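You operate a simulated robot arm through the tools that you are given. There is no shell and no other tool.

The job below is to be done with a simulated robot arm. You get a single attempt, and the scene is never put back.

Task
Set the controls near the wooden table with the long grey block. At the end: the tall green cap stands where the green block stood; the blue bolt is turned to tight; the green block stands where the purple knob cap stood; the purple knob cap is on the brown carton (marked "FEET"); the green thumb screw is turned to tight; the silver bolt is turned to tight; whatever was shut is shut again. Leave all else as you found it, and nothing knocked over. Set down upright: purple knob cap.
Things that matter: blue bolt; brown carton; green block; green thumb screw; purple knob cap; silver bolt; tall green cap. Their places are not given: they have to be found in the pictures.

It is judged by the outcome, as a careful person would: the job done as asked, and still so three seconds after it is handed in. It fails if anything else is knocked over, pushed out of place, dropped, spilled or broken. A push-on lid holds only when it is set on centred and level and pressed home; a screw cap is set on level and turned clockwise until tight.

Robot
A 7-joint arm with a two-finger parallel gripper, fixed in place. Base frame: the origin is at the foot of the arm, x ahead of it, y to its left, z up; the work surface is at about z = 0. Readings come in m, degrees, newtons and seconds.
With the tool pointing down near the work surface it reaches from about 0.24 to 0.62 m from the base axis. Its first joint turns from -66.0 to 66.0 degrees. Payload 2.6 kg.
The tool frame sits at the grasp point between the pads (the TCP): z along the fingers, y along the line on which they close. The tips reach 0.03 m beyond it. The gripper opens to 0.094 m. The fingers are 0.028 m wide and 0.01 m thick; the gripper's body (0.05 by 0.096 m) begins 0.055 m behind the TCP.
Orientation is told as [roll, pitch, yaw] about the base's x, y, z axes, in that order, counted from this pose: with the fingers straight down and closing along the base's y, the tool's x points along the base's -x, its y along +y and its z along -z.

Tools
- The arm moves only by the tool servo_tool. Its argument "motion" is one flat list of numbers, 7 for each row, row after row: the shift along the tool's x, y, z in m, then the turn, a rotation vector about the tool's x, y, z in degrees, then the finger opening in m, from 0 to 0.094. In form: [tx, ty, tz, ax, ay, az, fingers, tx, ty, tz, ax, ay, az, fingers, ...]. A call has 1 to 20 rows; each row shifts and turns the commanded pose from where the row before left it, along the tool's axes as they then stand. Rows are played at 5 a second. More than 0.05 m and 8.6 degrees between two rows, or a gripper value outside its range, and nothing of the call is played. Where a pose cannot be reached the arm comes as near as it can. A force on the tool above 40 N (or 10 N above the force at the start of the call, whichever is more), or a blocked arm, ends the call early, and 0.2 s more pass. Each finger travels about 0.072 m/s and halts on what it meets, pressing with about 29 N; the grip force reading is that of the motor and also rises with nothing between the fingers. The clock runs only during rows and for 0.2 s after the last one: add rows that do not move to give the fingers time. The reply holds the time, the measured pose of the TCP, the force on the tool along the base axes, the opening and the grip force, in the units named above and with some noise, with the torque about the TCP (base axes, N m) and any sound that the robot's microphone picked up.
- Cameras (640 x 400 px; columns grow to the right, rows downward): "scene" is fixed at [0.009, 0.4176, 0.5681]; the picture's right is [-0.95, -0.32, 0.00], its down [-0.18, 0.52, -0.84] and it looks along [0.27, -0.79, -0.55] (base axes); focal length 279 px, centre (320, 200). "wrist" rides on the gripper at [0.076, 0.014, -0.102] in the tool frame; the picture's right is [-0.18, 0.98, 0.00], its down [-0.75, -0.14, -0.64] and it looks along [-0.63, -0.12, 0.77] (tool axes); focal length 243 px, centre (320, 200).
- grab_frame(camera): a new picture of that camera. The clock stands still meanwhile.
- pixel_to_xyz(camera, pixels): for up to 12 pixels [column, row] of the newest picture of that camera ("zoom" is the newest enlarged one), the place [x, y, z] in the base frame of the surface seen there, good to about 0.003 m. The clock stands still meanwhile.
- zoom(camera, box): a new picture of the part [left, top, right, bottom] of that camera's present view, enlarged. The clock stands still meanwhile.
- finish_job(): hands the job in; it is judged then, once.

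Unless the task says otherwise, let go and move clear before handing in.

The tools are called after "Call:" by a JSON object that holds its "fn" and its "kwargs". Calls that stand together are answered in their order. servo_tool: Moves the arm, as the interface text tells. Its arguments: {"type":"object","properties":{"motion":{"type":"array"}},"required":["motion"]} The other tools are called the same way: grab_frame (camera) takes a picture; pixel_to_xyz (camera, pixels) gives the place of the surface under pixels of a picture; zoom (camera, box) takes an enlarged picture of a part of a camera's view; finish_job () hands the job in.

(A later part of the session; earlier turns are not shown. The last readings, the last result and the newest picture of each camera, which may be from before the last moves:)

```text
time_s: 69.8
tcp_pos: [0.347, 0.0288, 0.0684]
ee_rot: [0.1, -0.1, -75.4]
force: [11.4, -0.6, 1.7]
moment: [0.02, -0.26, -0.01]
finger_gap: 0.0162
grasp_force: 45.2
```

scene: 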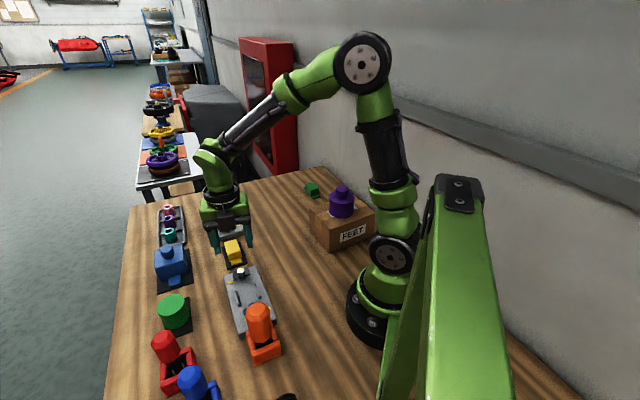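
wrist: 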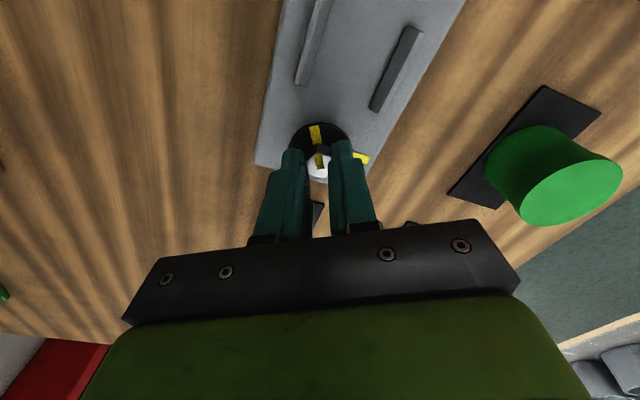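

Call:
{"fn": "servo_tool", "kwargs": {"motion": [0, 0.0005, 0, 0, 0, 0, 0.01, 0, 0, 0.0002, 0, 0, 7.5, 0.01, 0, 0, 0.0002, 0, 0, 7.5, 0.01, 0, 0, 0.0002, 0, 0, 7.5, 0.01, 0, 0, 0.0002, 0, 0, 7.5, 0.01, 0, 0, 0, 0, 0, 0, 0.01]}}

Call:
{"fn": "grab_frame", "kwargs": {"camera": "wrist"}}

Call:
{"fn": "zoom", "kwargs": {"camera": "wrist", "box": [240, 80, 400, 240]}}

```text
time_s: 71.2
tcp_pos: [0.3473, 0.0284, 0.0675]
ee_rot: [0.1, 0.0, -105.3]
force: [11.9, -5.4, 3.4]
moment: [-0.43, -0.24, 0.02]
finger_gap: 0.0161
grasp_force: 44.8
```

```text
taken
```

wrist: 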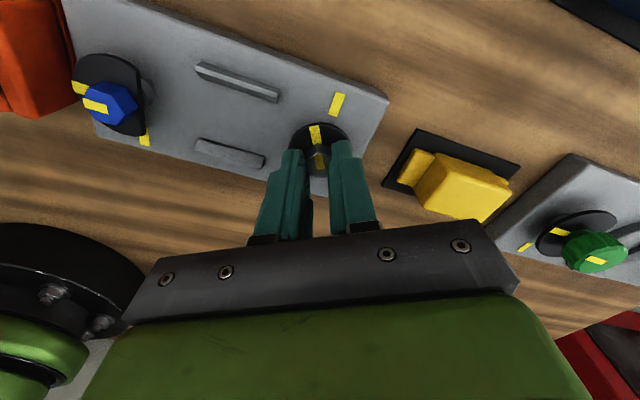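

```text
2.50 times, centred on (320, 160) of wrist
```

zoom: 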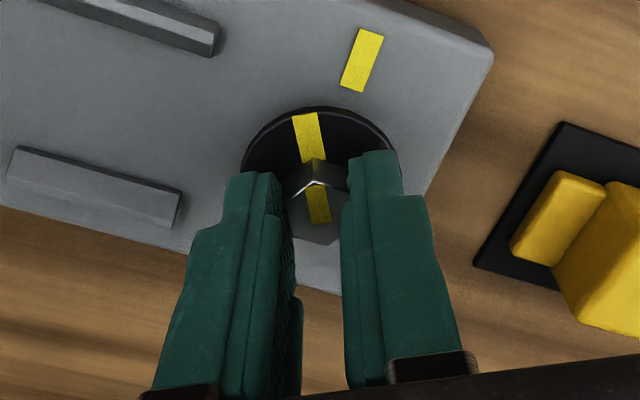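

The plate mark is now about 30° ahead of the pointer. I'll continue in smaller steps and watch the torque for the tight stop.

Call:
{"fn": "servo_tool", "kwargs": {"motion": [-0.0001, 0.0005, 0, 0, 0, 0, 0.01, 0, 0, 0.00015, 0, 0, 5, 0.01, 0, 0, 0.00015, 0, 0, 5, 0.01, 0, 0, 0.00015, 0, 0, 5, 0.01, 0, 0, 0.00015, 0, 0, 5, 0.01, 0, 0, 0, 0, 0, 0, 0.01]}}

```text
time_s: 72.6
tcp_pos: [0.348, 0.028, 0.0667]
ee_rot: [0.0, 0.0, -125.3]
force: [9.2, -7.7, 5.7]
moment: [-0.35, -0.17, 0.03]
finger_gap: 0.0163
grasp_force: 45.2
```

Call:
{"fn": "servo_tool", "kwargs": {"motion": [0, 0.0004, 0, 0, 0, 3, 0.01, 0, 0, 0.0001, 0, 0, 3, 0.01, 0, 0, 0.0001, 0, 0, 3, 0.01, 0, 0, 0, 0, 0, 0, 0.01]}}

Call:
{"fn": "zoom", "kwargs": {"camera": "wrist", "box": [240, 80, 400, 240]}}

```text
time_s: 73.6
tcp_pos: [0.3465, 0.0276, 0.067]
ee_rot: [0.0, 0.0, -134.2]
force: [3.6, -6.0, 10.8]
moment: [-0.09, -0.17, 0.01]
finger_gap: 0.0164
grasp_force: 45.4
```

```text
2.50 times, centred on (320, 160) of wrist
```

zoom: 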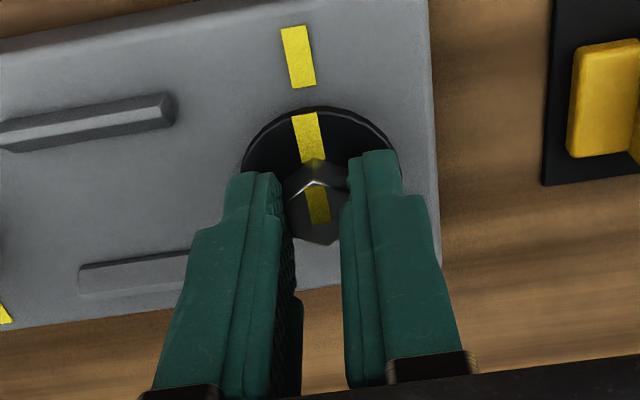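

The pointer is now in line with the plate mark. I'll test with a few more degrees whether it comes up tight (torque should rise).

Call:
{"fn": "servo_tool", "kwargs": {"motion": [0, 0.0002, -0.0003, 0, 0, 2, 0.01, 0, 0, 0, 0, 0, 2, 0.01, 0, 0, 0, 0, 0, 0, 0.01]}}

Call:
{"fn": "zoom", "kwargs": {"camera": "wrist", "box": [240, 80, 400, 240]}}

```text
time_s: 74.4
tcp_pos: [0.3488, 0.0284, 0.0666]
ee_rot: [0.0, 0.1, -138.3]
force: [6.0, -3.4, 3.3]
moment: [-0.48, 0.22, 0.54]
finger_gap: 0.0164
grasp_force: 44.8
```

```text
2.50 times, centred on (320, 160) of wrist
```

zoom: 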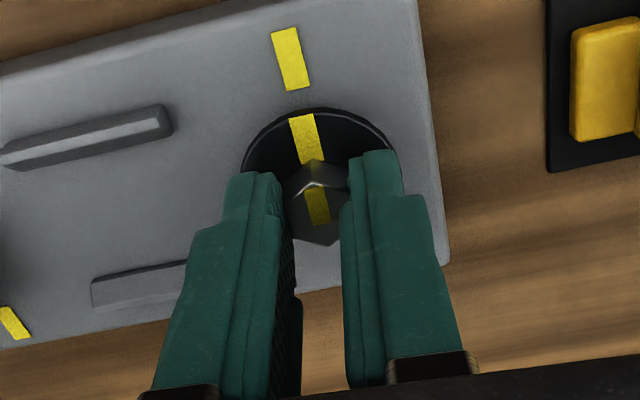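

Torque jumped to 0.54 N·m with the pointer at the mark, so that is the tight stop. I'll snug it 2° more to be sure.

Call:
{"fn": "servo_tool", "kwargs": {"motion": [0, 0, 0, 0, 0, 1.5, 0.01, 0, 0, 0, 0, 0, 1.5, 0.01, 0, 0, 0, 0, 0, 0, 0.01]}}

Call:
{"fn": "zoom", "kwargs": {"camera": "wrist", "box": [240, 80, 400, 240]}}

```text
time_s: 75.2
tcp_pos: [0.3472, 0.0274, 0.0657]
ee_rot: [0.0, 0.1, -141.3]
force: [9.6, -3.6, -2.1]
moment: [0.03, -0.23, 0.51]
finger_gap: 0.0166
grasp_force: 45.3
```

```text
2.50 times, centred on (320, 160) of wrist
```

zoom: 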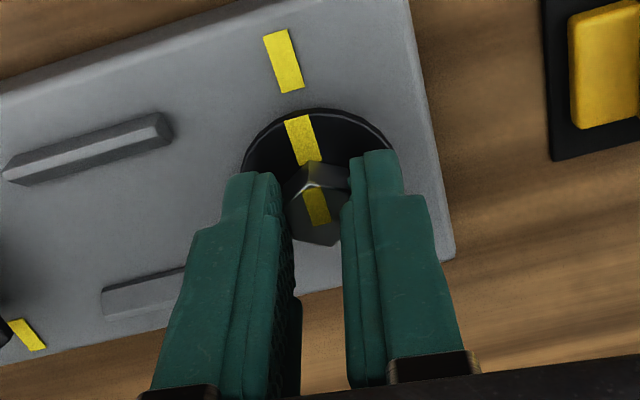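

The gripper now slips around the head while the bolt stays at the mark, so it is tight. I'll open and lift off.

Call:
{"fn": "servo_tool", "kwargs": {"motion": [0, 0, 0, 0, 0, 0, 0.025, 0, 0, 0, 0, 0, 0, 0.04, 0, 0, 0, 0, 0, 0, 0.04, 0, 0, -0.02, 0, 0, 0, 0.04, 0, 0, -0.04, 0, 0, 0, 0.04, 0, 0, -0.04, 0, 0, 0, 0.04, 0, 0, 0, 0, 0, 0, 0.04]}}

Call:
{"fn": "grab_frame", "kwargs": {"camera": "wrist"}}

Call:
{"fn": "grab_frame", "kwargs": {"camera": "scene"}}

```text
time_s: 76.8
tcp_pos: [0.347, 0.0282, 0.1678]
ee_rot: [0.0, 0.0, -141.2]
force: [-0.1, -0.3, -0.3]
moment: [0.0, 0.0, -0.03]
finger_gap: 0.0398
grasp_force: 0.1
```

```text
taken
```

wrist: 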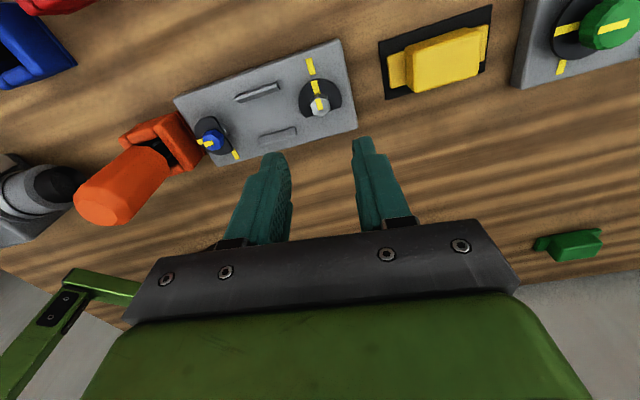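

```text
taken
```

scene: 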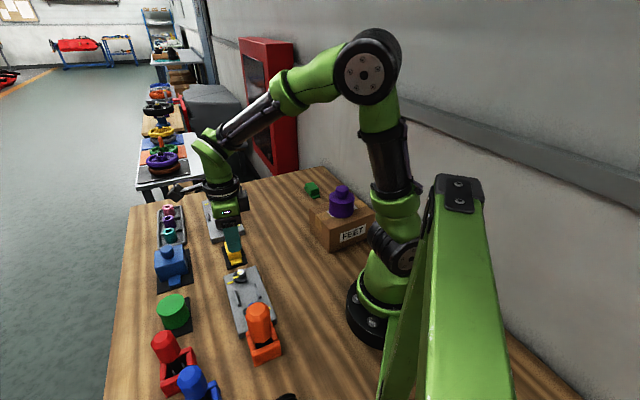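

The silver bolt's pointer lines up with its mark. Now I'll measure the blue bolt at (213,141) and the orange lever next to it for clearance.

Call:
{"fn": "pixel_to_xyz", "kwargs": {"camera": "wrist", "pixels": [[213, 142], [216, 140], [235, 155], [103, 205], [80, 205], [120, 220], [130, 180], [150, 160], [180, 120], [200, 160], [165, 180], [320, 103]]}}

Call:
{"fn": "zoom", "kwargs": {"camera": "wrist", "box": [60, 90, 260, 230]}}

Call:
{"fn": "zoom", "kwargs": {"camera": "scene", "box": [220, 260, 300, 370]}}

```text
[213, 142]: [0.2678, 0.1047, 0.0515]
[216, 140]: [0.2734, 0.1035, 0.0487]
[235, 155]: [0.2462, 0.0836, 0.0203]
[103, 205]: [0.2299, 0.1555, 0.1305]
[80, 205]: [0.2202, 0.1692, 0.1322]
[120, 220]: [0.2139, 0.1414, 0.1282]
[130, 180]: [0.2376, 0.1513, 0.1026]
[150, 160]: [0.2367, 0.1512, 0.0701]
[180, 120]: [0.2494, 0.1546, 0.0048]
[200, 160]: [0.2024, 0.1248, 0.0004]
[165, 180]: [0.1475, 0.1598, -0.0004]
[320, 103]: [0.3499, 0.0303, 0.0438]
```

```text
2.86 times, centred on (160, 160) of wrist
```

zoom: 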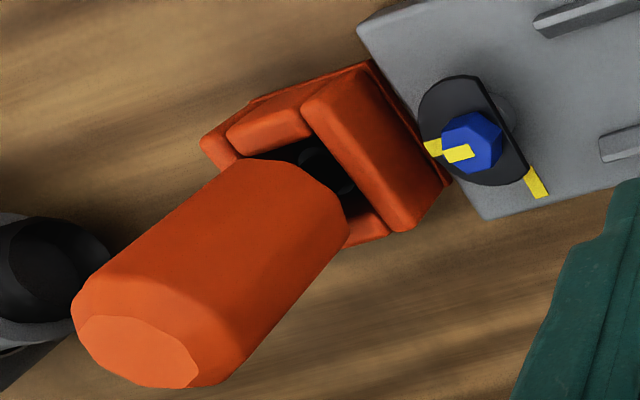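

```text
3.64 times, centred on (260, 315) of scene
```

zoom: 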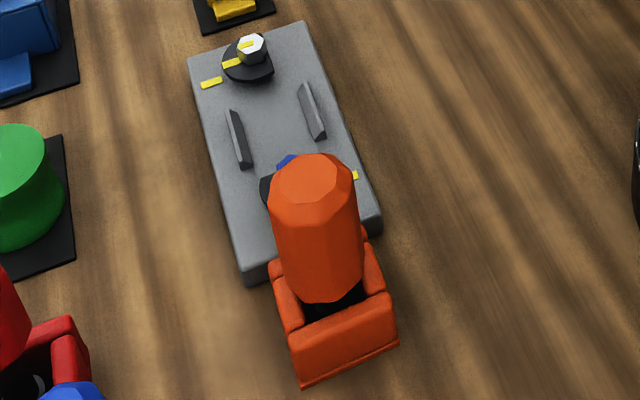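

The orange knob is a tall vertical cylinder with its top at z≈0.131. I'll measure its outline to plan a collision-free yaw range for the blue bolt.

Call:
{"fn": "zoom", "kwargs": {"camera": "wrist", "box": [60, 90, 260, 230]}}

Call:
{"fn": "pixel_to_xyz", "kwargs": {"camera": "zoom", "pixels": [[85, 330], [118, 318], [165, 322], [195, 350], [195, 380], [140, 382], [95, 365], [140, 350], [160, 265], [250, 200], [320, 240], [280, 310]]}}

Call:
{"fn": "grab_frame", "kwargs": {"camera": "scene"}}

Call:
{"fn": "pixel_to_xyz", "kwargs": {"camera": "scene", "pixels": [[258, 306], [248, 312], [268, 310], [258, 315], [252, 306], [264, 304], [248, 330], [270, 325], [260, 330]]}}

```text
2.86 times, centred on (160, 160) of wrist
```

zoom: 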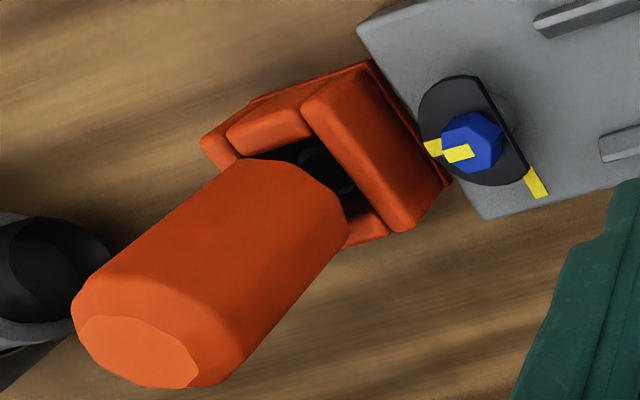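

```text
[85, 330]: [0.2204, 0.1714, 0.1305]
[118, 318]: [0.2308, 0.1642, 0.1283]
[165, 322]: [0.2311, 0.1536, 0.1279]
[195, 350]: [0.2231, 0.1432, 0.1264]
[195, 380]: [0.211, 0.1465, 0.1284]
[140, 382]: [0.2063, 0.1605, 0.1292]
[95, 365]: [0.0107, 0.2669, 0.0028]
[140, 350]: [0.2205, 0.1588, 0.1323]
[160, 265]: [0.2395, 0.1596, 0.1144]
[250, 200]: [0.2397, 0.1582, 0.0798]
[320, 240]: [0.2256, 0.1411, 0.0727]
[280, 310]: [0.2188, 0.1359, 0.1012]
```

```text
taken
```

scene: 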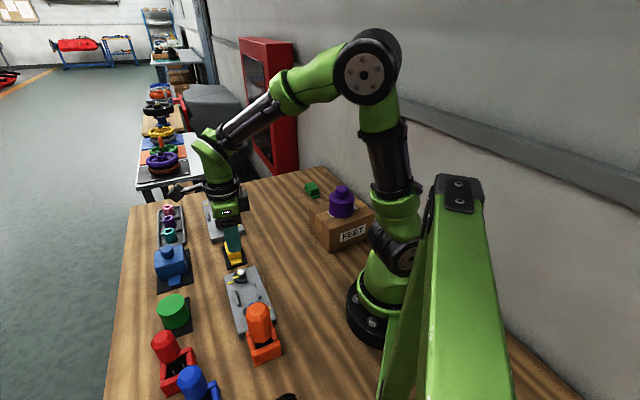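

```text
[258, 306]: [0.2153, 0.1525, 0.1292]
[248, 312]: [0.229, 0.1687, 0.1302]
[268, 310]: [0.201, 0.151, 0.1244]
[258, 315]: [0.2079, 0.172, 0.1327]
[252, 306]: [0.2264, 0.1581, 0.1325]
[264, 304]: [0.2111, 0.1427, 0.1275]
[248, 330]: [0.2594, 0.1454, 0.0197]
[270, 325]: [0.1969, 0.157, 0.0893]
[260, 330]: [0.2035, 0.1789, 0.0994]
```

The knob is centred near (0.218,0.158), radius ≈0.021, so at the blue bolt (0.262,0.109) the gripper body is safe for closing directions of about 4°–80°. I'll unwind the wrist to yaw 135 here first, so the camera is on the side away from the knob.

Call:
{"fn": "servo_tool", "kwargs": {"motion": [0, 0, 0, 0, 0, -8.36, 0.04, 0, 0, 0, 0, 0, -8.36, 0.04, 0, 0, 0, 0, 0, -8.36, 0.04, 0, 0, 0, 0, 0, -8.36, 0.04, 0, 0, 0, 0, 0, -8.36, 0.04, 0, 0, 0, 0, 0, -8.36, 0.04, 0, 0, 0, 0, 0, -8.36, 0.04, 0, 0, 0, 0, 0, -8.36, 0.04, 0, 0, 0, 0, 0, -8.36, 0.04, 0, 0, 0, 0, 0, -8.36, 0.04, 0, 0, 0, 0, 0, -8.36, 0.04, 0, 0, 0, 0, 0, -8.36, 0.04, 0, 0, 0, 0, 0, -8.36, 0.04, 0, 0, 0, 0, 0, -8.36, 0.04, 0, 0, 0, 0, 0, -8.36, 0.04, 0, 0, 0, 0, 0, -8.36, 0.04, 0, 0, 0, 0, 0, -8.36, 0.04, 0, 0, 0, 0, 0, -8.36, 0.04, 0, 0, 0, 0, 0, -8.36, 0.04, 0, 0, 0, 0, 0, -8.36, 0.04]}}

Call:
{"fn": "servo_tool", "kwargs": {"motion": [0, 0, 0, 0, 0, -8.36, 0.04, 0, 0, 0, 0, 0, -8.36, 0.04, 0, 0, 0, 0, 0, -8.36, 0.04, 0, 0, 0, 0, 0, -8.36, 0.04, 0, 0, 0, 0, 0, -8.36, 0.04, 0, 0, 0, 0, 0, -8.36, 0.04, 0, 0, 0, 0, 0, -8.36, 0.04, 0, 0, 0, 0, 0, -8.36, 0.04, 0, 0, 0, 0, 0, -8.36, 0.04, 0, 0, 0, 0, 0, -8.36, 0.04, 0, 0, 0, 0, 0, -8.36, 0.04, 0, 0, 0, 0, 0, -8.36, 0.04, 0, 0, 0, 0, 0, -8.36, 0.04, 0, 0, 0, 0, 0, 0, 0.04]}}

Call:
{"fn": "grab_frame", "kwargs": {"camera": "wrist"}}

```text
time_s: 81.0
tcp_pos: [0.3483, 0.0276, 0.167]
ee_rot: [0.0, 0.0, 26.2]
force: [0.3, -0.2, -0.7]
moment: [-0.03, 0.04, 0.0]
finger_gap: 0.04
grasp_force: 0.0
```

```text
time_s: 84.0
tcp_pos: [0.3483, 0.0278, 0.167]
ee_rot: [-0.1, -0.1, 134.8]
force: [0.3, 0.6, 0.1]
moment: [0.02, 0.0, -0.02]
finger_gap: 0.0399
grasp_force: 0.0
```

```text
taken
```

wrist: 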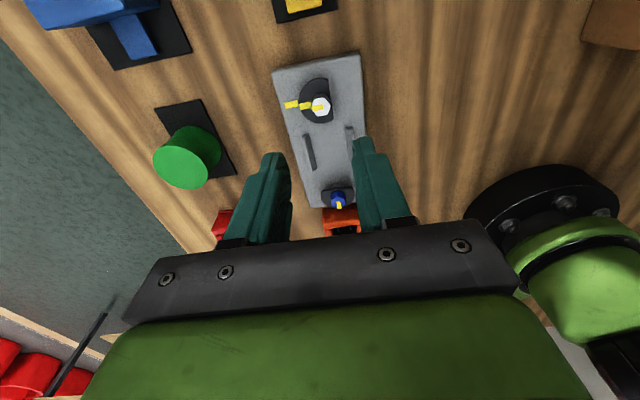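

Yaw is 134.8 now. I'll move over the blue bolt, a bit higher for clearance.

Call:
{"fn": "servo_tool", "kwargs": {"motion": [-0.0395, 0.0011, -0.01, 0, 0, 0, 0.04, -0.0395, 0.0011, -0.005, 0, 0, 0, 0.04, -0.0395, 0.0011, 0, 0, 0, 0, 0.04, 0, 0, 0, 0, 0, 0, 0.04]}}

Call:
{"fn": "grab_frame", "kwargs": {"camera": "wrist"}}

Call:
{"fn": "zoom", "kwargs": {"camera": "wrist", "box": [260, 50, 380, 150]}}

Call:
{"fn": "pixel_to_xyz", "kwargs": {"camera": "zoom", "pixels": [[320, 200], [320, 230], [300, 260], [250, 290], [400, 290], [320, 320], [280, 360]]}}

```text
time_s: 85.0
tcp_pos: [0.2624, 0.1113, 0.1822]
ee_rot: [0.0, 0.0, 134.5]
force: [-0.6, -0.8, -0.1]
moment: [0.01, -0.01, 0.01]
finger_gap: 0.0402
grasp_force: 0.0
```

```text
taken
```

wrist: 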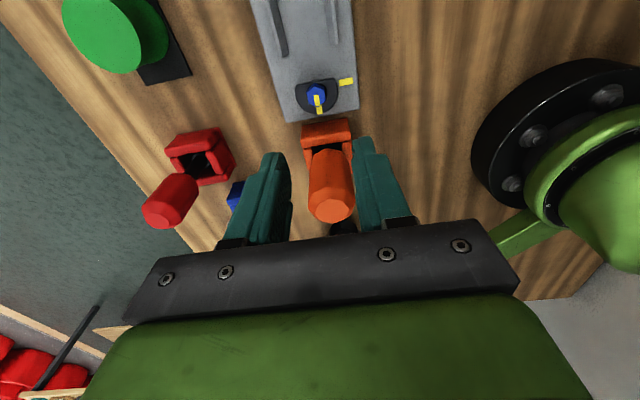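

```text
4.00 times, centred on (320, 100) of wrist
```

zoom: 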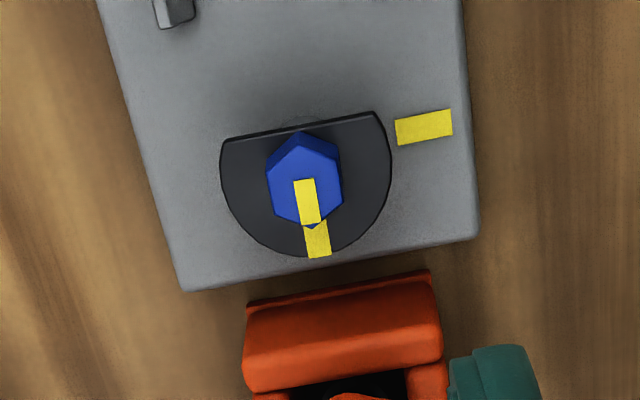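

```text
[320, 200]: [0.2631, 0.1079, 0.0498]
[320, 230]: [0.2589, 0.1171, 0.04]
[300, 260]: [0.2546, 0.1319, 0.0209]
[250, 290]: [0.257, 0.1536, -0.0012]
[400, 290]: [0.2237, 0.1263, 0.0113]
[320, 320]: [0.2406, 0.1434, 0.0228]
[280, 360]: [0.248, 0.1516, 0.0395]
```

The blue bolt's pointer points at 135° and its mark lies at 225°, so again 270° clockwise; centre ≈(0.268,0.108). I'll centre and descend partway, then check clearance from the orange knob.

Call:
{"fn": "servo_tool", "kwargs": {"motion": [0.0063, -0.002, 0.03, 0, 0, 0, 0.04, 0, 0, 0.03, 0, 0, 0, 0.04, 0, 0, 0.02, 0, 0, 0, 0.04, 0, 0, 0, 0, 0, 0, 0.04]}}

Call:
{"fn": "grab_frame", "kwargs": {"camera": "wrist"}}

Call:
{"fn": "zoom", "kwargs": {"camera": "scene", "box": [190, 220, 320, 370]}}

```text
time_s: 86.0
tcp_pos: [0.2676, 0.1078, 0.1016]
ee_rot: [0.1, 0.0, 134.7]
force: [1.1, -0.2, -0.8]
moment: [0.01, -0.02, -0.01]
finger_gap: 0.0401
grasp_force: 0.1
```

```text
taken
```

wrist: 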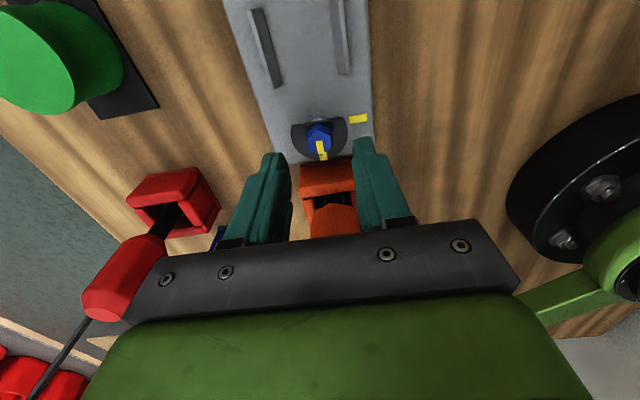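

```text
2.67 times, centred on (255, 295) of scene
```

zoom: 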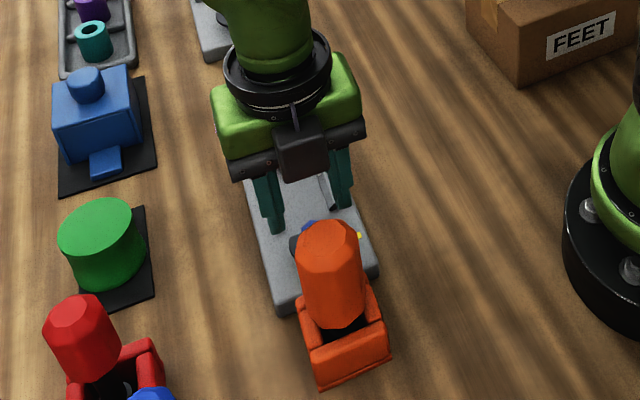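

Something box-shaped on the gripper faces the scene camera at zoom (300,150). I'll measure how low it hangs relative to the TCP before going down beside the orange knob.

Call:
{"fn": "zoom", "kwargs": {"camera": "scene", "box": [215, 240, 295, 340]}}

Call:
{"fn": "pixel_to_xyz", "kwargs": {"camera": "zoom", "pixels": [[300, 60], [320, 60], [290, 30], [330, 35], [300, 78], [320, 78], [200, 70], [400, 20], [330, 220], [350, 190]]}}

```text
4.00 times, centred on (255, 290) of scene
```

zoom: 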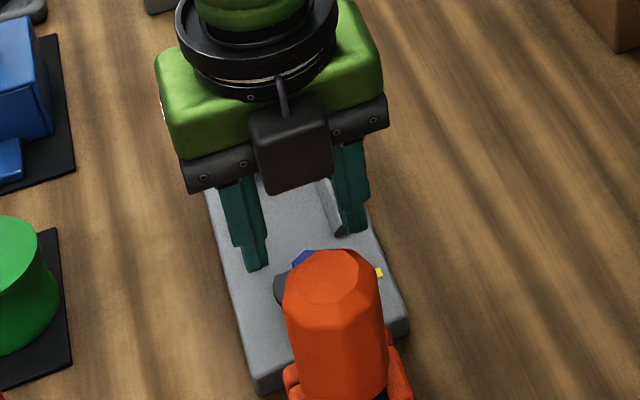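

```text
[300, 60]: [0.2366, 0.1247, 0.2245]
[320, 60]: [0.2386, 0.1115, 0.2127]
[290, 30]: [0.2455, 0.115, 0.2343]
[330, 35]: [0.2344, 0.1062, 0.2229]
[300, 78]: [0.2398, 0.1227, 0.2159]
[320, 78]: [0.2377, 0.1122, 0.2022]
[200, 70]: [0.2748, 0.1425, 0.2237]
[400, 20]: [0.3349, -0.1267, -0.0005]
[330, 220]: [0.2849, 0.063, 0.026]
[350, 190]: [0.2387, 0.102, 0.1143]
```

Call:
{"fn": "pixel_to_xyz", "kwargs": {"camera": "zoom", "pixels": [[265, 185], [325, 178], [295, 188], [290, 130], [255, 130], [330, 120], [215, 180], [360, 130], [240, 262], [350, 228]]}}

```text
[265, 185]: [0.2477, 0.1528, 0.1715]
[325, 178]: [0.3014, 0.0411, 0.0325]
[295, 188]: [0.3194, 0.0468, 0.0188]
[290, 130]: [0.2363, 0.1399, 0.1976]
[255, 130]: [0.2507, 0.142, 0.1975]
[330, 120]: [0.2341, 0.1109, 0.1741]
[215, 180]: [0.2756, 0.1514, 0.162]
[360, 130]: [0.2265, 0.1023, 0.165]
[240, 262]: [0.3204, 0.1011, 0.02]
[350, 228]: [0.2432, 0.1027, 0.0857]
```

The box's bottom is at TCP+0.07 and it reaches only ~0.047 m from the axis, so it clears the knob (top 0.131, nearest edge ≈0.049). I'll descend onto the blue bolt and grip it.

Call:
{"fn": "servo_tool", "kwargs": {"motion": [0, 0, 0.015, 0, 0, 0, 0.04, 0, 0, 0.01, 0, 0, 0, 0.04, 0, 0, 0.0045, 0, 0, 0, 0.04, 0, 0, 0, 0, 0, 0, 0.04]}}

Call:
{"fn": "zoom", "kwargs": {"camera": "wrist", "box": [240, 80, 400, 240]}}

Call:
{"fn": "zoom", "kwargs": {"camera": "scene", "box": [215, 240, 295, 340]}}

```text
time_s: 87.0
tcp_pos: [0.267, 0.1066, 0.0708]
ee_rot: [0.0, 0.1, 134.6]
force: [0.7, 0.5, -0.2]
moment: [0.01, 0.02, 0.0]
finger_gap: 0.0398
grasp_force: 0.0
```

```text
2.50 times, centred on (320, 160) of wrist
```

zoom: 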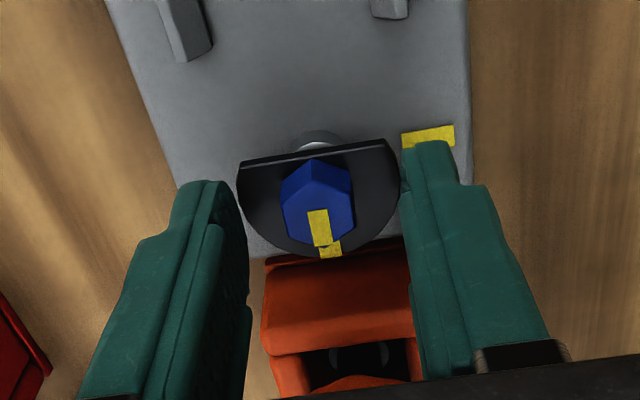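

```text
4.00 times, centred on (255, 290) of scene
```

zoom: 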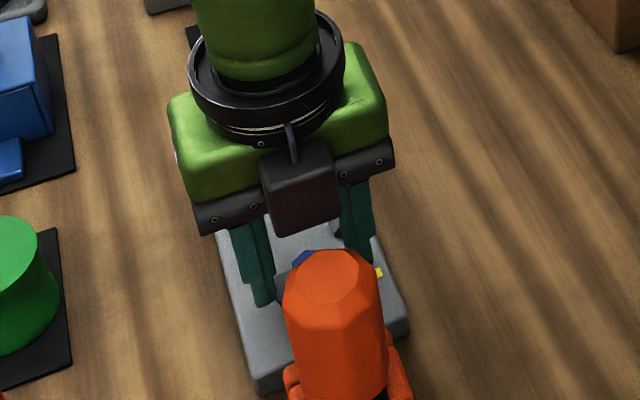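

The bolt head is centred between the tips and the body is clear of the knob. I'll close on it.

Call:
{"fn": "servo_tool", "kwargs": {"motion": [0, 0, 0, 0, 0, 0, 0.025, 0, 0, 0, 0, 0, 0, 0.01, 0, 0, 0, 0, 0, 0, 0.01, 0, 0, 0, 0, 0, 0, 0.01]}}

```text
time_s: 88.0
tcp_pos: [0.267, 0.1069, 0.0714]
ee_rot: [0.1, 0.1, 134.8]
force: [3.2, 2.2, -1.5]
moment: [0.13, 0.02, 0.03]
finger_gap: 0.0162
grasp_force: 44.8
```

Gripped on the flats (0.0162). Turning 40° clockwise while following down.

Call:
{"fn": "servo_tool", "kwargs": {"motion": [0, 0, 0.0002, 0, 0, 8, 0.01, 0, 0, 0.0002, 0, 0, 8, 0.01, 0, 0, 0.0002, 0, 0, 8, 0.01, 0, 0, 0.0002, 0, 0, 8, 0.01, 0, 0, 0.0002, 0, 0, 8, 0.01, 0, 0, 0, 0, 0, 0, 0.01]}}

Call:
{"fn": "zoom", "kwargs": {"camera": "wrist", "box": [240, 80, 400, 240]}}

Call:
{"fn": "zoom", "kwargs": {"camera": "scene", "box": [215, 240, 295, 340]}}

```text
time_s: 89.4
tcp_pos: [0.268, 0.1068, 0.0701]
ee_rot: [0.0, -0.1, 94.5]
force: [6.2, 4.3, -10.6]
moment: [-0.11, -0.15, 0.03]
finger_gap: 0.0163
grasp_force: 44.8
```

```text
2.50 times, centred on (320, 160) of wrist
```

zoom: 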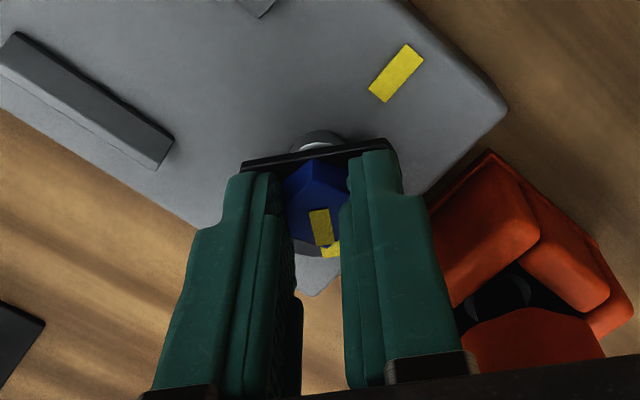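

```text
4.00 times, centred on (255, 290) of scene
```

zoom: 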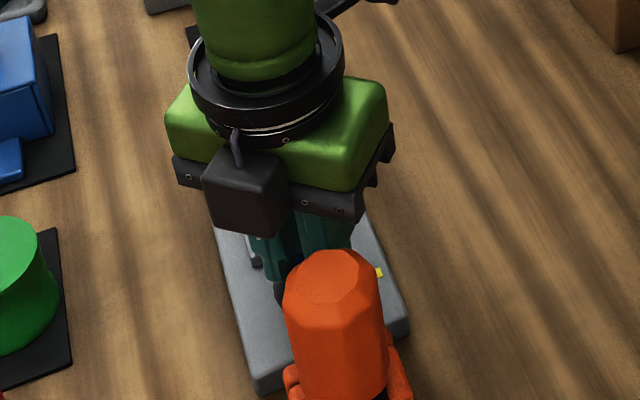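

40° turned with clearance to the knob. I'll open, swing back 60° counter-clockwise and regrip on the next flats.

Call:
{"fn": "servo_tool", "kwargs": {"motion": [-0.0002, -0.0003, 0.0004, 0, 0, 0, 0.025, 0, 0, 0, 0, 0, 0, 0.036, 0, 0, 0, 0, 0, -7.5, 0.036, 0, 0, 0, 0, 0, -7.5, 0.036, 0, 0, 0, 0, 0, -7.5, 0.036, 0, 0, 0, 0, 0, -7.5, 0.036, 0, 0, 0, 0, 0, -7.5, 0.036, 0, 0, 0, 0, 0, -7.5, 0.036, 0, 0, 0, 0, 0, -7.5, 0.036, 0, 0, 0, 0, 0, -7.5, 0.036, 0, 0, 0, 0, 0, 0, 0.036]}}

Call:
{"fn": "zoom", "kwargs": {"camera": "wrist", "box": [240, 80, 400, 240]}}

Call:
{"fn": "zoom", "kwargs": {"camera": "scene", "box": [215, 240, 295, 340]}}

```text
time_s: 91.8
tcp_pos: [0.2692, 0.1062, 0.07]
ee_rot: [-0.1, -0.1, 154.8]
force: [-0.3, 0.8, -0.6]
moment: [0.0, 0.01, -0.01]
finger_gap: 0.0359
grasp_force: 0.1
```

```text
2.50 times, centred on (320, 160) of wrist
```

zoom: 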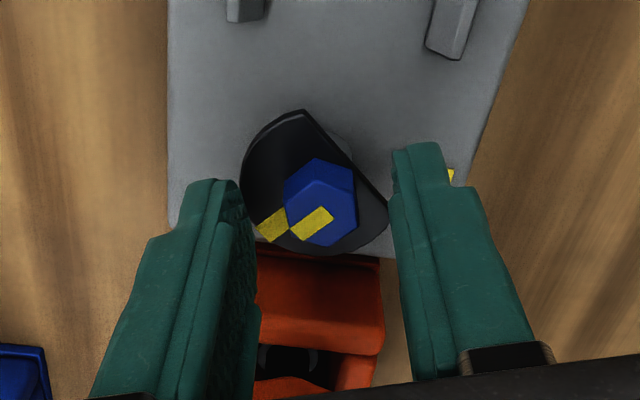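

```text
4.00 times, centred on (255, 290) of scene
```

zoom: 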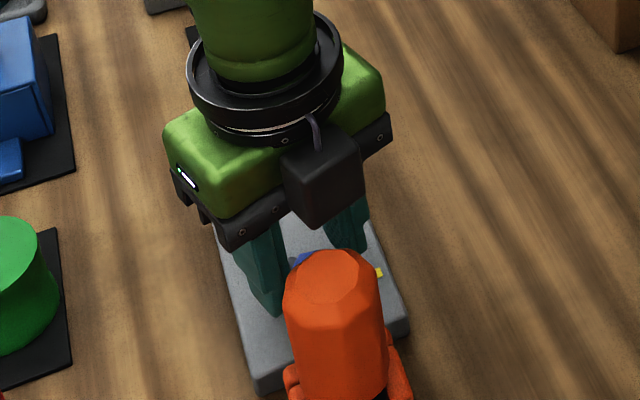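

Yaw 155 is reachable and the hex flats face the pads again (zoom (320,205)). Regrip and turn 60° clockwise.

Call:
{"fn": "servo_tool", "kwargs": {"motion": [0, 0, 0.0003, 0, 0, 0, 0.025, 0, 0, 0, 0, 0, 0, 0.01, 0, 0, 0, 0, 0, 0, 0.01, 0, 0, 0.00025, 0, 0, 7.5, 0.01, 0, 0, 0.00025, 0, 0, 7.5, 0.01, 0, 0, 0.00028, 0, 0, 7.5, 0.01, 0, 0, 0.00028, 0, 0, 7.5, 0.01, 0, 0, 0, 0, 0, 0, 0.01]}}

```text
time_s: 93.6
tcp_pos: [0.2671, 0.106, 0.0698]
ee_rot: [0.0, -0.1, 124.5]
force: [-3.0, -7.4, 4.3]
moment: [-0.16, 0.1, 0.01]
finger_gap: 0.0163
grasp_force: 45.0
```

Call:
{"fn": "servo_tool", "kwargs": {"motion": [0.0002, 0.0002, 0.0002, 0, 0, 7.5, 0.01, 0, 0, 0.00028, 0, 0, 7.5, 0.01, 0, 0, 0.00028, 0, 0, 7.5, 0.01, 0, 0, 0.00028, 0, 0, 7.5, 0.01, 0, 0, 0, 0, 0, 0, 0.01]}}

Call:
{"fn": "zoom", "kwargs": {"camera": "wrist", "box": [240, 80, 400, 240]}}

```text
time_s: 94.8
tcp_pos: [0.268, 0.1069, 0.068]
ee_rot: [0.0, 0.1, 94.5]
force: [-10.4, -7.1, 24.3]
moment: [-0.41, 0.24, -0.01]
finger_gap: 0.0162
grasp_force: 45.1
```

```text
2.50 times, centred on (320, 160) of wrist
```

zoom: 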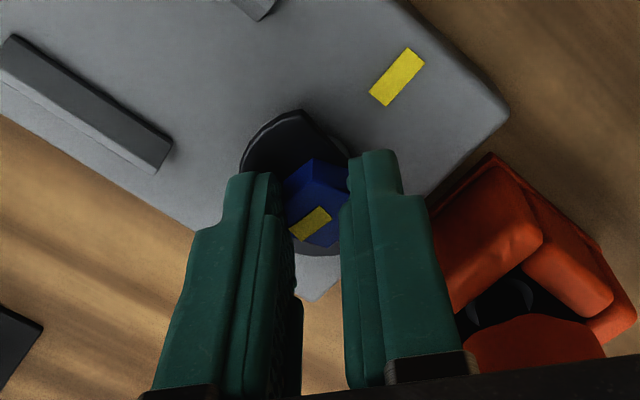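

The upward force of 24 N shows I followed down too fast, so the true sink is ≈0.025 mm/deg. I'll open, raise 1 mm, swing back 60° and regrip.

Call:
{"fn": "servo_tool", "kwargs": {"motion": [0, 0, -0.001, 0, 0, 0, 0.025, 0, 0, 0, 0, 0, 0, 0.036, 0, 0, 0, 0, 0, -7.5, 0.036, 0, 0, 0, 0, 0, -7.5, 0.036, 0, 0, 0, 0, 0, -7.5, 0.036, 0, 0, 0, 0, 0, -7.5, 0.036, 0, 0, 0, 0, 0, -7.5, 0.036, 0, 0, 0, 0, 0, -7.5, 0.036, 0, 0, 0, 0, 0, -7.5, 0.036, 0, 0, 0, 0, 0, -7.5, 0.036, 0, 0, 0, 0, 0, 0, 0.036, 0, 0, 0, 0, 0, 0, 0.025, 0, 0, 0, 0, 0, 0, 0.01, 0, 0, 0, 0, 0, 0, 0.01, 0, 0, 0, 0, 0, 0, 0.01]}}

Call:
{"fn": "zoom", "kwargs": {"camera": "wrist", "box": [240, 80, 400, 240]}}

```text
time_s: 98.0
tcp_pos: [0.2679, 0.1067, 0.0683]
ee_rot: [0.0, 0.1, 154.7]
force: [0.0, 0.6, -0.5]
moment: [0.03, 0.06, 0.04]
finger_gap: 0.0163
grasp_force: 45.0
```

```text
2.50 times, centred on (320, 160) of wrist
```

zoom: 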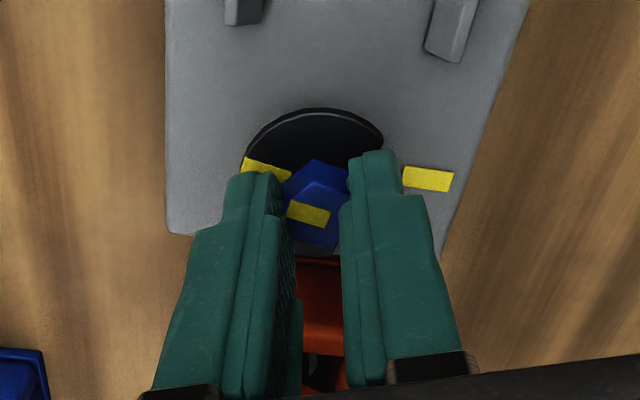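

Regripped cleanly with nearly zero forces. Turning another 60° clockwise with slower following.

Call:
{"fn": "servo_tool", "kwargs": {"motion": [0, 0, 0.0002, 0, 0, 7.5, 0.01, 0, 0, 0.0002, 0, 0, 7.5, 0.01, 0, 0, 0.0002, 0, 0, 7.5, 0.01, 0, 0, 0.0002, 0, 0, 7.5, 0.01, 0, 0, 0.0002, 0, 0, 7.5, 0.01, 0, 0, 0.0002, 0, 0, 7.5, 0.01, 0, 0, 0.0002, 0, 0, 7.5, 0.01, 0, 0, 0.0002, 0, 0, 7.5, 0.01, 0, 0, 0, 0, 0, 0, 0.01]}}

Call:
{"fn": "zoom", "kwargs": {"camera": "wrist", "box": [240, 80, 400, 240]}}

```text
time_s: 100.0
tcp_pos: [0.2683, 0.1061, 0.0683]
ee_rot: [0.1, 0.0, 94.5]
force: [-3.8, -4.6, 1.0]
moment: [-0.2, 0.04, -0.03]
finger_gap: 0.0161
grasp_force: 44.7
```

```text
2.50 times, centred on (320, 160) of wrist
```

zoom: 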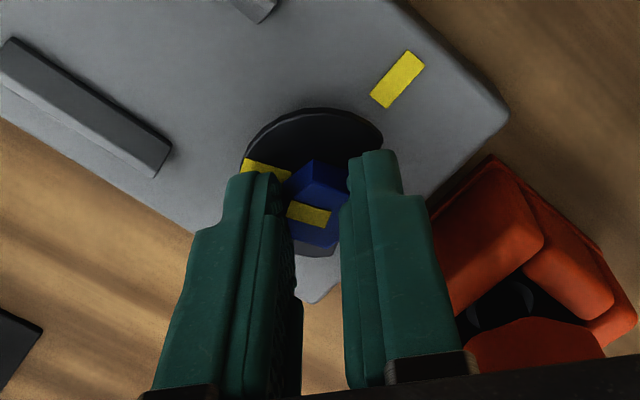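

The following rate is right now (fz≈1 N); 160° done. Repeat: open, swing back 60°, regrip.

Call:
{"fn": "servo_tool", "kwargs": {"motion": [0, 0, 0, 0, 0, 0, 0.025, 0, 0, 0, 0, 0, 0, 0.036, 0, 0, 0, 0, 0, -7.5, 0.036, 0, 0, 0, 0, 0, -7.5, 0.036, 0, 0, 0, 0, 0, -7.5, 0.036, 0, 0, 0, 0, 0, -7.5, 0.036, 0, 0, 0, 0, 0, -7.5, 0.036, 0, 0, 0, 0, 0, -7.5, 0.036, 0, 0, 0, 0, 0, -7.5, 0.036, 0, 0, 0, 0, 0, -7.5, 0.036, 0, 0, 0, 0, 0, 0, 0.036, 0, 0, 0, 0, 0, 0, 0.025, 0, 0, 0, 0, 0, 0, 0.01, 0, 0, 0, 0, 0, 0, 0.01, 0, 0, 0, 0, 0, 0, 0.01]}}

Call:
{"fn": "servo_tool", "kwargs": {"motion": [0, 0, 0.0002, 0, 0, 7.5, 0.01, 0, 0, 0.0002, 0, 0, 7.5, 0.01, 0, 0, 0.0002, 0, 0, 7.5, 0.01, 0, 0, 0.0002, 0, 0, 7.5, 0.01, 0, 0, 0, 0, 0, 0, 0.01]}}

Call:
{"fn": "zoom", "kwargs": {"camera": "wrist", "box": [240, 80, 400, 240]}}

```text
time_s: 103.2
tcp_pos: [0.2678, 0.1062, 0.0665]
ee_rot: [0.0, 0.1, 154.7]
force: [0.3, 0.2, -0.3]
moment: [0.05, 0.11, -0.01]
finger_gap: 0.0164
grasp_force: 45.0
```

```text
time_s: 104.4
tcp_pos: [0.2685, 0.1062, 0.0671]
ee_rot: [0.0, 0.1, 124.6]
force: [-1.7, 1.7, 2.2]
moment: [-0.27, -0.2, -0.01]
finger_gap: 0.0164
grasp_force: 45.3
```

```text
2.50 times, centred on (320, 160) of wrist
```

zoom: 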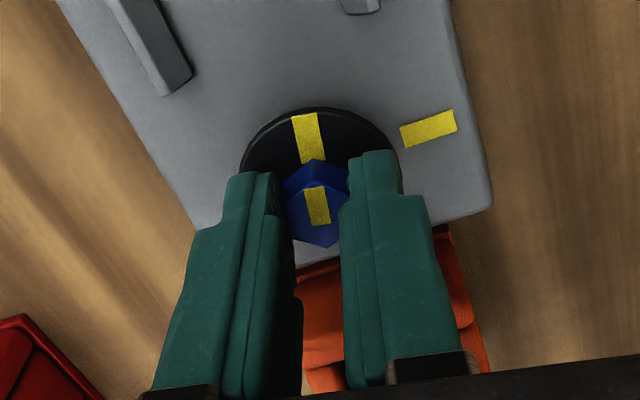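

190° done; the pointer is about 80° from the mark. Another 30°, then one more regrip.

Call:
{"fn": "servo_tool", "kwargs": {"motion": [0, 0, 0.0002, 0, 0, 7.5, 0.01, 0, 0, 0.0002, 0, 0, 7.5, 0.01, 0, 0, 0.0002, 0, 0, 7.5, 0.01, 0, 0, 0.0002, 0, 0, 7.5, 0.01, 0, 0, 0, 0, 0, 0, 0.01]}}

Call:
{"fn": "servo_tool", "kwargs": {"motion": [0, 0, 0, 0, 0, 0, 0.025, 0, 0, 0, 0, 0, 0, 0.036, 0, 0, 0, 0, 0, -7.5, 0.036, 0, 0, 0, 0, 0, -7.5, 0.036, 0, 0, 0, 0, 0, -7.5, 0.036, 0, 0, 0, 0, 0, -7.5, 0.036, 0, 0, 0, 0, 0, -7.5, 0.036, 0, 0, 0, 0, 0, -7.5, 0.036, 0, 0, 0, 0, 0, -7.5, 0.036, 0, 0, 0, 0, 0, -7.5, 0.036, 0, 0, 0, 0, 0, 0, 0.036, 0, 0, 0, 0, 0, 0, 0.025, 0, 0, 0, 0, 0, 0, 0.01, 0, 0, 0, 0, 0, 0, 0.01, 0, 0, 0, 0, 0, 0, 0.01]}}

Call:
{"fn": "zoom", "kwargs": {"camera": "wrist", "box": [240, 80, 400, 240]}}

Call:
{"fn": "zoom", "kwargs": {"camera": "scene", "box": [215, 240, 295, 340]}}

```text
time_s: 105.6
tcp_pos: [0.268, 0.1063, 0.0663]
ee_rot: [0.2, 0.0, 94.4]
force: [-5.3, -2.8, 5.1]
moment: [0.06, 0.15, 0.0]
finger_gap: 0.016
grasp_force: 44.9
```

```text
time_s: 108.8
tcp_pos: [0.2683, 0.1066, 0.0657]
ee_rot: [-0.1, 0.0, 154.6]
force: [0.0, -2.4, -0.4]
moment: [-0.04, 0.1, 0.02]
finger_gap: 0.0163
grasp_force: 44.7
```

```text
2.50 times, centred on (320, 160) of wrist
```

zoom: 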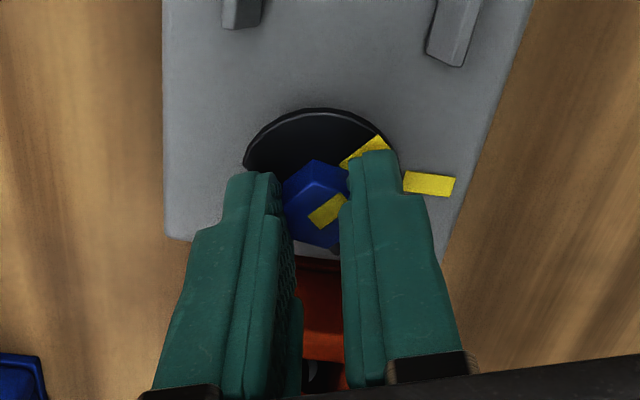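

```text
4.00 times, centred on (255, 290) of scene
```

zoom: 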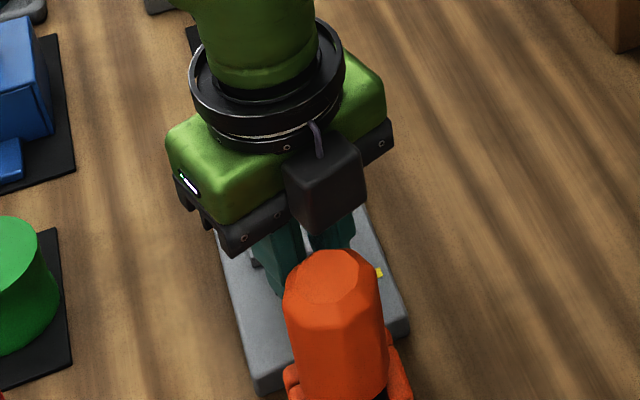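

220° done; the pointer is about 50° short of the mark. Turning 40°, then I'll test for the stop in small steps.

Call:
{"fn": "servo_tool", "kwargs": {"motion": [0, 0, 0.0002, 0, 0, 8, 0.01, 0, 0, 0.0002, 0, 0, 8, 0.01, 0, 0, 0.0002, 0, 0, 8, 0.01, 0, 0, 0.0002, 0, 0, 8, 0.01, 0, 0, 0.0002, 0, 0, 8, 0.01, 0, 0, 0, 0, 0, 0, 0.01]}}

Call:
{"fn": "servo_tool", "kwargs": {"motion": [0, 0, 0.0001, 0, 0, 3.5, 0.01, 0, 0, 0.0001, 0, 0, 3.5, 0.01, 0, 0, 0, 0, 0, 0, 0.01]}}

Call:
{"fn": "zoom", "kwargs": {"camera": "wrist", "box": [240, 80, 400, 240]}}

```text
time_s: 110.2
tcp_pos: [0.2682, 0.1067, 0.0646]
ee_rot: [0.0, 0.1, 114.5]
force: [-2.3, -6.3, 0.9]
moment: [-0.25, -0.01, 0.02]
finger_gap: 0.0163
grasp_force: 45.5
```

```text
time_s: 111.0
tcp_pos: [0.267, 0.1067, 0.0647]
ee_rot: [0.1, 0.0, 107.6]
force: [-3.2, -4.7, 4.3]
moment: [-0.24, 0.03, -0.01]
finger_gap: 0.0162
grasp_force: 45.6
```

```text
2.50 times, centred on (320, 160) of wrist
```

zoom: 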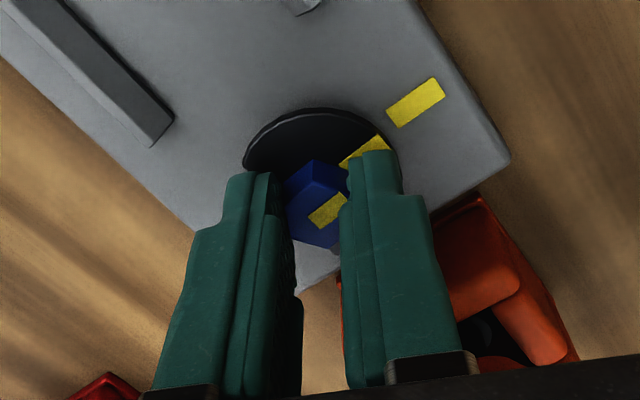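

The pointer is nearly in line with the mark and torque is still nil. Small steps to the stop.

Call:
{"fn": "servo_tool", "kwargs": {"motion": [0, 0, 0.0001, 0, 0, 2, 0.01, 0, 0, 0, 0, 0, 2, 0.01, 0, 0, 0, 0, 0, 0, 0.01]}}

Call:
{"fn": "servo_tool", "kwargs": {"motion": [0, 0, 0, 0, 0, 1.5, 0.01, 0, 0, 0, 0, 0, 1.5, 0.01, 0, 0, 0, 0, 0, 0, 0.01]}}

Call:
{"fn": "zoom", "kwargs": {"camera": "wrist", "box": [240, 80, 400, 240]}}

```text
time_s: 111.8
tcp_pos: [0.2683, 0.1058, 0.0651]
ee_rot: [-0.1, 0.0, 103.7]
force: [-5.4, -7.2, 5.7]
moment: [-0.62, 0.02, 0.31]
finger_gap: 0.0162
grasp_force: 44.9
```

```text
time_s: 112.6
tcp_pos: [0.2681, 0.1067, 0.0655]
ee_rot: [0.0, -0.1, 100.7]
force: [-5.9, -3.0, 5.1]
moment: [-0.22, 0.11, 0.62]
finger_gap: 0.0164
grasp_force: 44.5
```

```text
2.50 times, centred on (320, 160) of wrist
```

zoom: 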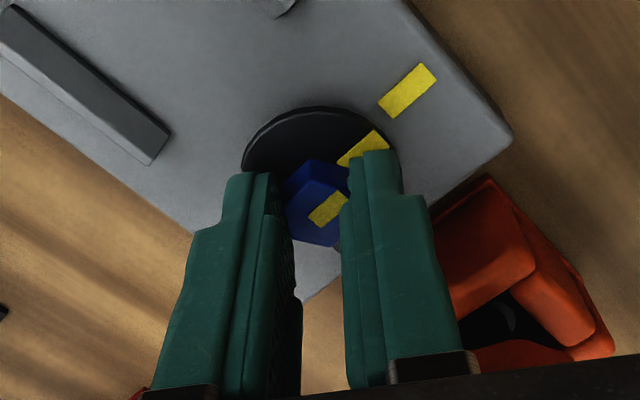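

Torque reached 0.62 N·m with the pointer at the mark. A final 2° snug, then release and lift straight up.

Call:
{"fn": "servo_tool", "kwargs": {"motion": [0, 0, 0, 0, 0, 2, 0.01, 0, 0, 0, 0, 0, 0, 0.01]}}

Call:
{"fn": "servo_tool", "kwargs": {"motion": [0, 0, 0, 0, 0, 0, 0.025, 0, 0, 0, 0, 0, 0, 0.036, 0, 0, 0, 0, 0, 0, 0.036, 0, 0, -0.02, 0, 0, 0, 0.036, 0, 0, -0.04, 0, 0, 0, 0.036, 0, 0, -0.045, 0, 0, 0, 0.036, 0, 0, -0.03, 0, 0, 0, 0.036, 0, 0, 0, 0, 0, 0, 0.036]}}

Call:
{"fn": "grab_frame", "kwargs": {"camera": "wrist"}}

Call:
{"fn": "grab_frame", "kwargs": {"camera": "scene"}}

```text
time_s: 113.2
tcp_pos: [0.2685, 0.1078, 0.0649]
ee_rot: [0.1, -0.1, 98.6]
force: [-7.6, -3.3, 5.7]
moment: [-0.04, 0.04, 0.54]
finger_gap: 0.0166
grasp_force: 45.0
```

```text
time_s: 115.0
tcp_pos: [0.2676, 0.1062, 0.2001]
ee_rot: [0.0, 0.0, 98.8]
force: [-0.7, 0.0, -0.9]
moment: [0.01, 0.02, 0.01]
finger_gap: 0.0362
grasp_force: 0.1
```

```text
taken
```

wrist: 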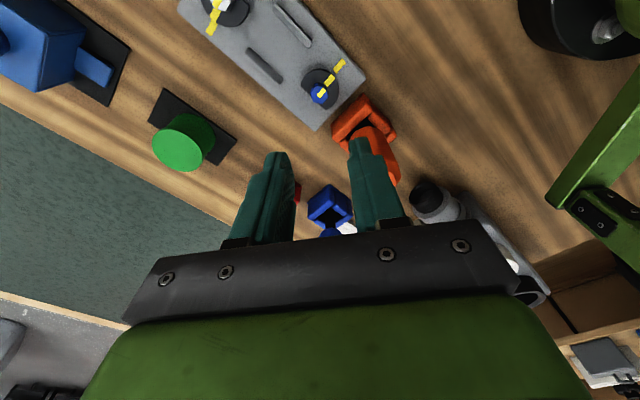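

```text
taken
```

scene: 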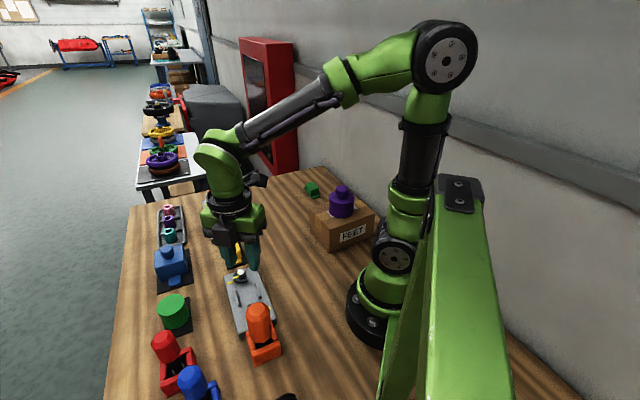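

The blue bolt's pointer and mark are in line at (318,95)–(341,65), and the orange lever is undisturbed. Now I go to the green thumb screw near (0.50,-0.12).

Call:
{"fn": "servo_tool", "kwargs": {"motion": [0.03726, -0.02776, 0, 0, 0, 0, 0.05, 0.03726, -0.02776, 0, 0, 0, 0, 0.05, 0.03726, -0.02776, 0, 0, 0, 0, 0.05, 0.03726, -0.02776, 0, 0, 0, 0, 0.05, 0.03726, -0.02776, 0, 0, 0, 0, 0.05, 0.03726, -0.02776, 0, 0, 0, 0, 0.05, 0.03726, -0.02776, 0, 0, 0, 0, 0.05, 0, 0, 0, 0, 0, -6, 0.05, 0, 0, 0, 0, 0, -6, 0.05, 0, 0, 0, 0, 0, -6, 0.05, 0, 0, 0, 0, 0, 0, 0.05]}}

Call:
{"fn": "grab_frame", "kwargs": {"camera": "wrist"}}

Call:
{"fn": "grab_frame", "kwargs": {"camera": "scene"}}

Call:
{"fn": "zoom", "kwargs": {"camera": "wrist", "box": [250, 40, 390, 160]}}

```text
time_s: 117.4
tcp_pos: [0.4992, -0.1214, 0.2002]
ee_rot: [0.0, 0.1, 116.7]
force: [0.6, -0.5, 0.3]
moment: [0.0, 0.01, 0.01]
finger_gap: 0.05
grasp_force: 0.0
```

```text
taken
```

wrist: 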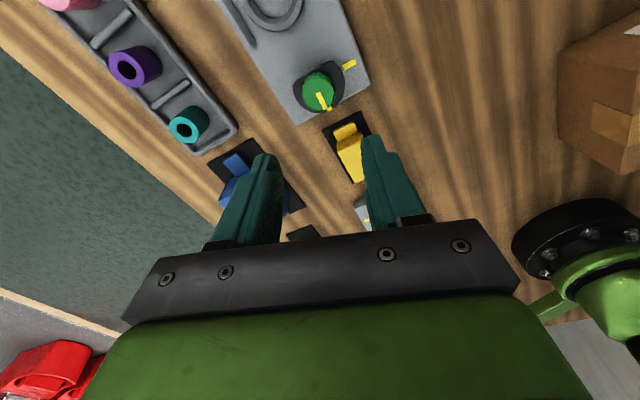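

```text
taken
```

scene: 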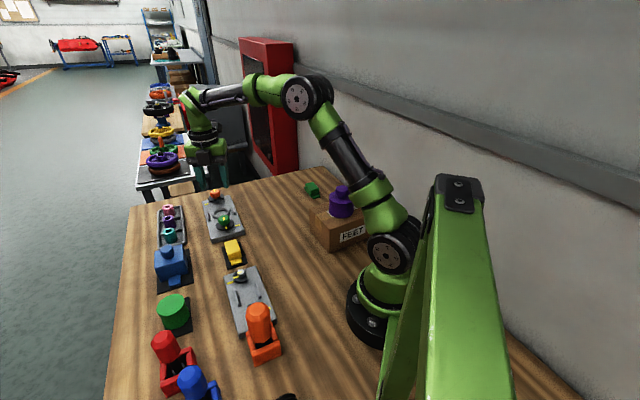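

```text
3.33 times, centred on (320, 100) of wrist
```

zoom: 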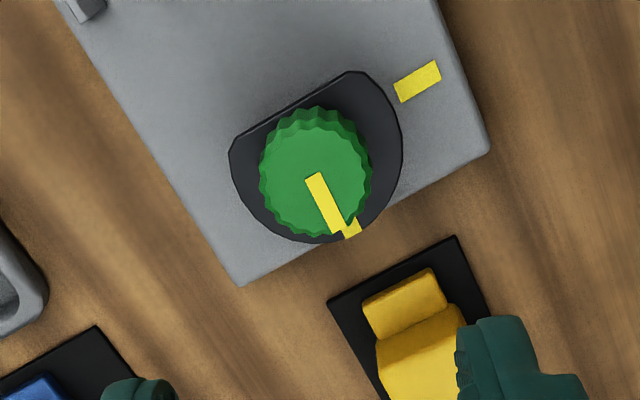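

The green knob is knurled with pointer at zoom (340,220) and plate mark at zoom (418,82) – again 270° clockwise. I'll measure the knob centre and heights.

Call:
{"fn": "pixel_to_xyz", "kwargs": {"camera": "zoom", "pixels": [[315, 175], [268, 175], [362, 175], [315, 130], [315, 225], [245, 180], [390, 140], [440, 180], [350, 232], [415, 85]]}}

```text
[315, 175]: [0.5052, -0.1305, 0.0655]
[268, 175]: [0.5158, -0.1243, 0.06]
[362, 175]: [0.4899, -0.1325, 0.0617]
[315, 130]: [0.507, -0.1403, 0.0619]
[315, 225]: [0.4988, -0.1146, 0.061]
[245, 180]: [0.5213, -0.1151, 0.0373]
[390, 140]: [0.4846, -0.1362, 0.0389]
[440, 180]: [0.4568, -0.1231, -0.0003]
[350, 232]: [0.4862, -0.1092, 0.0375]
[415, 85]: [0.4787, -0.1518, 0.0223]
```

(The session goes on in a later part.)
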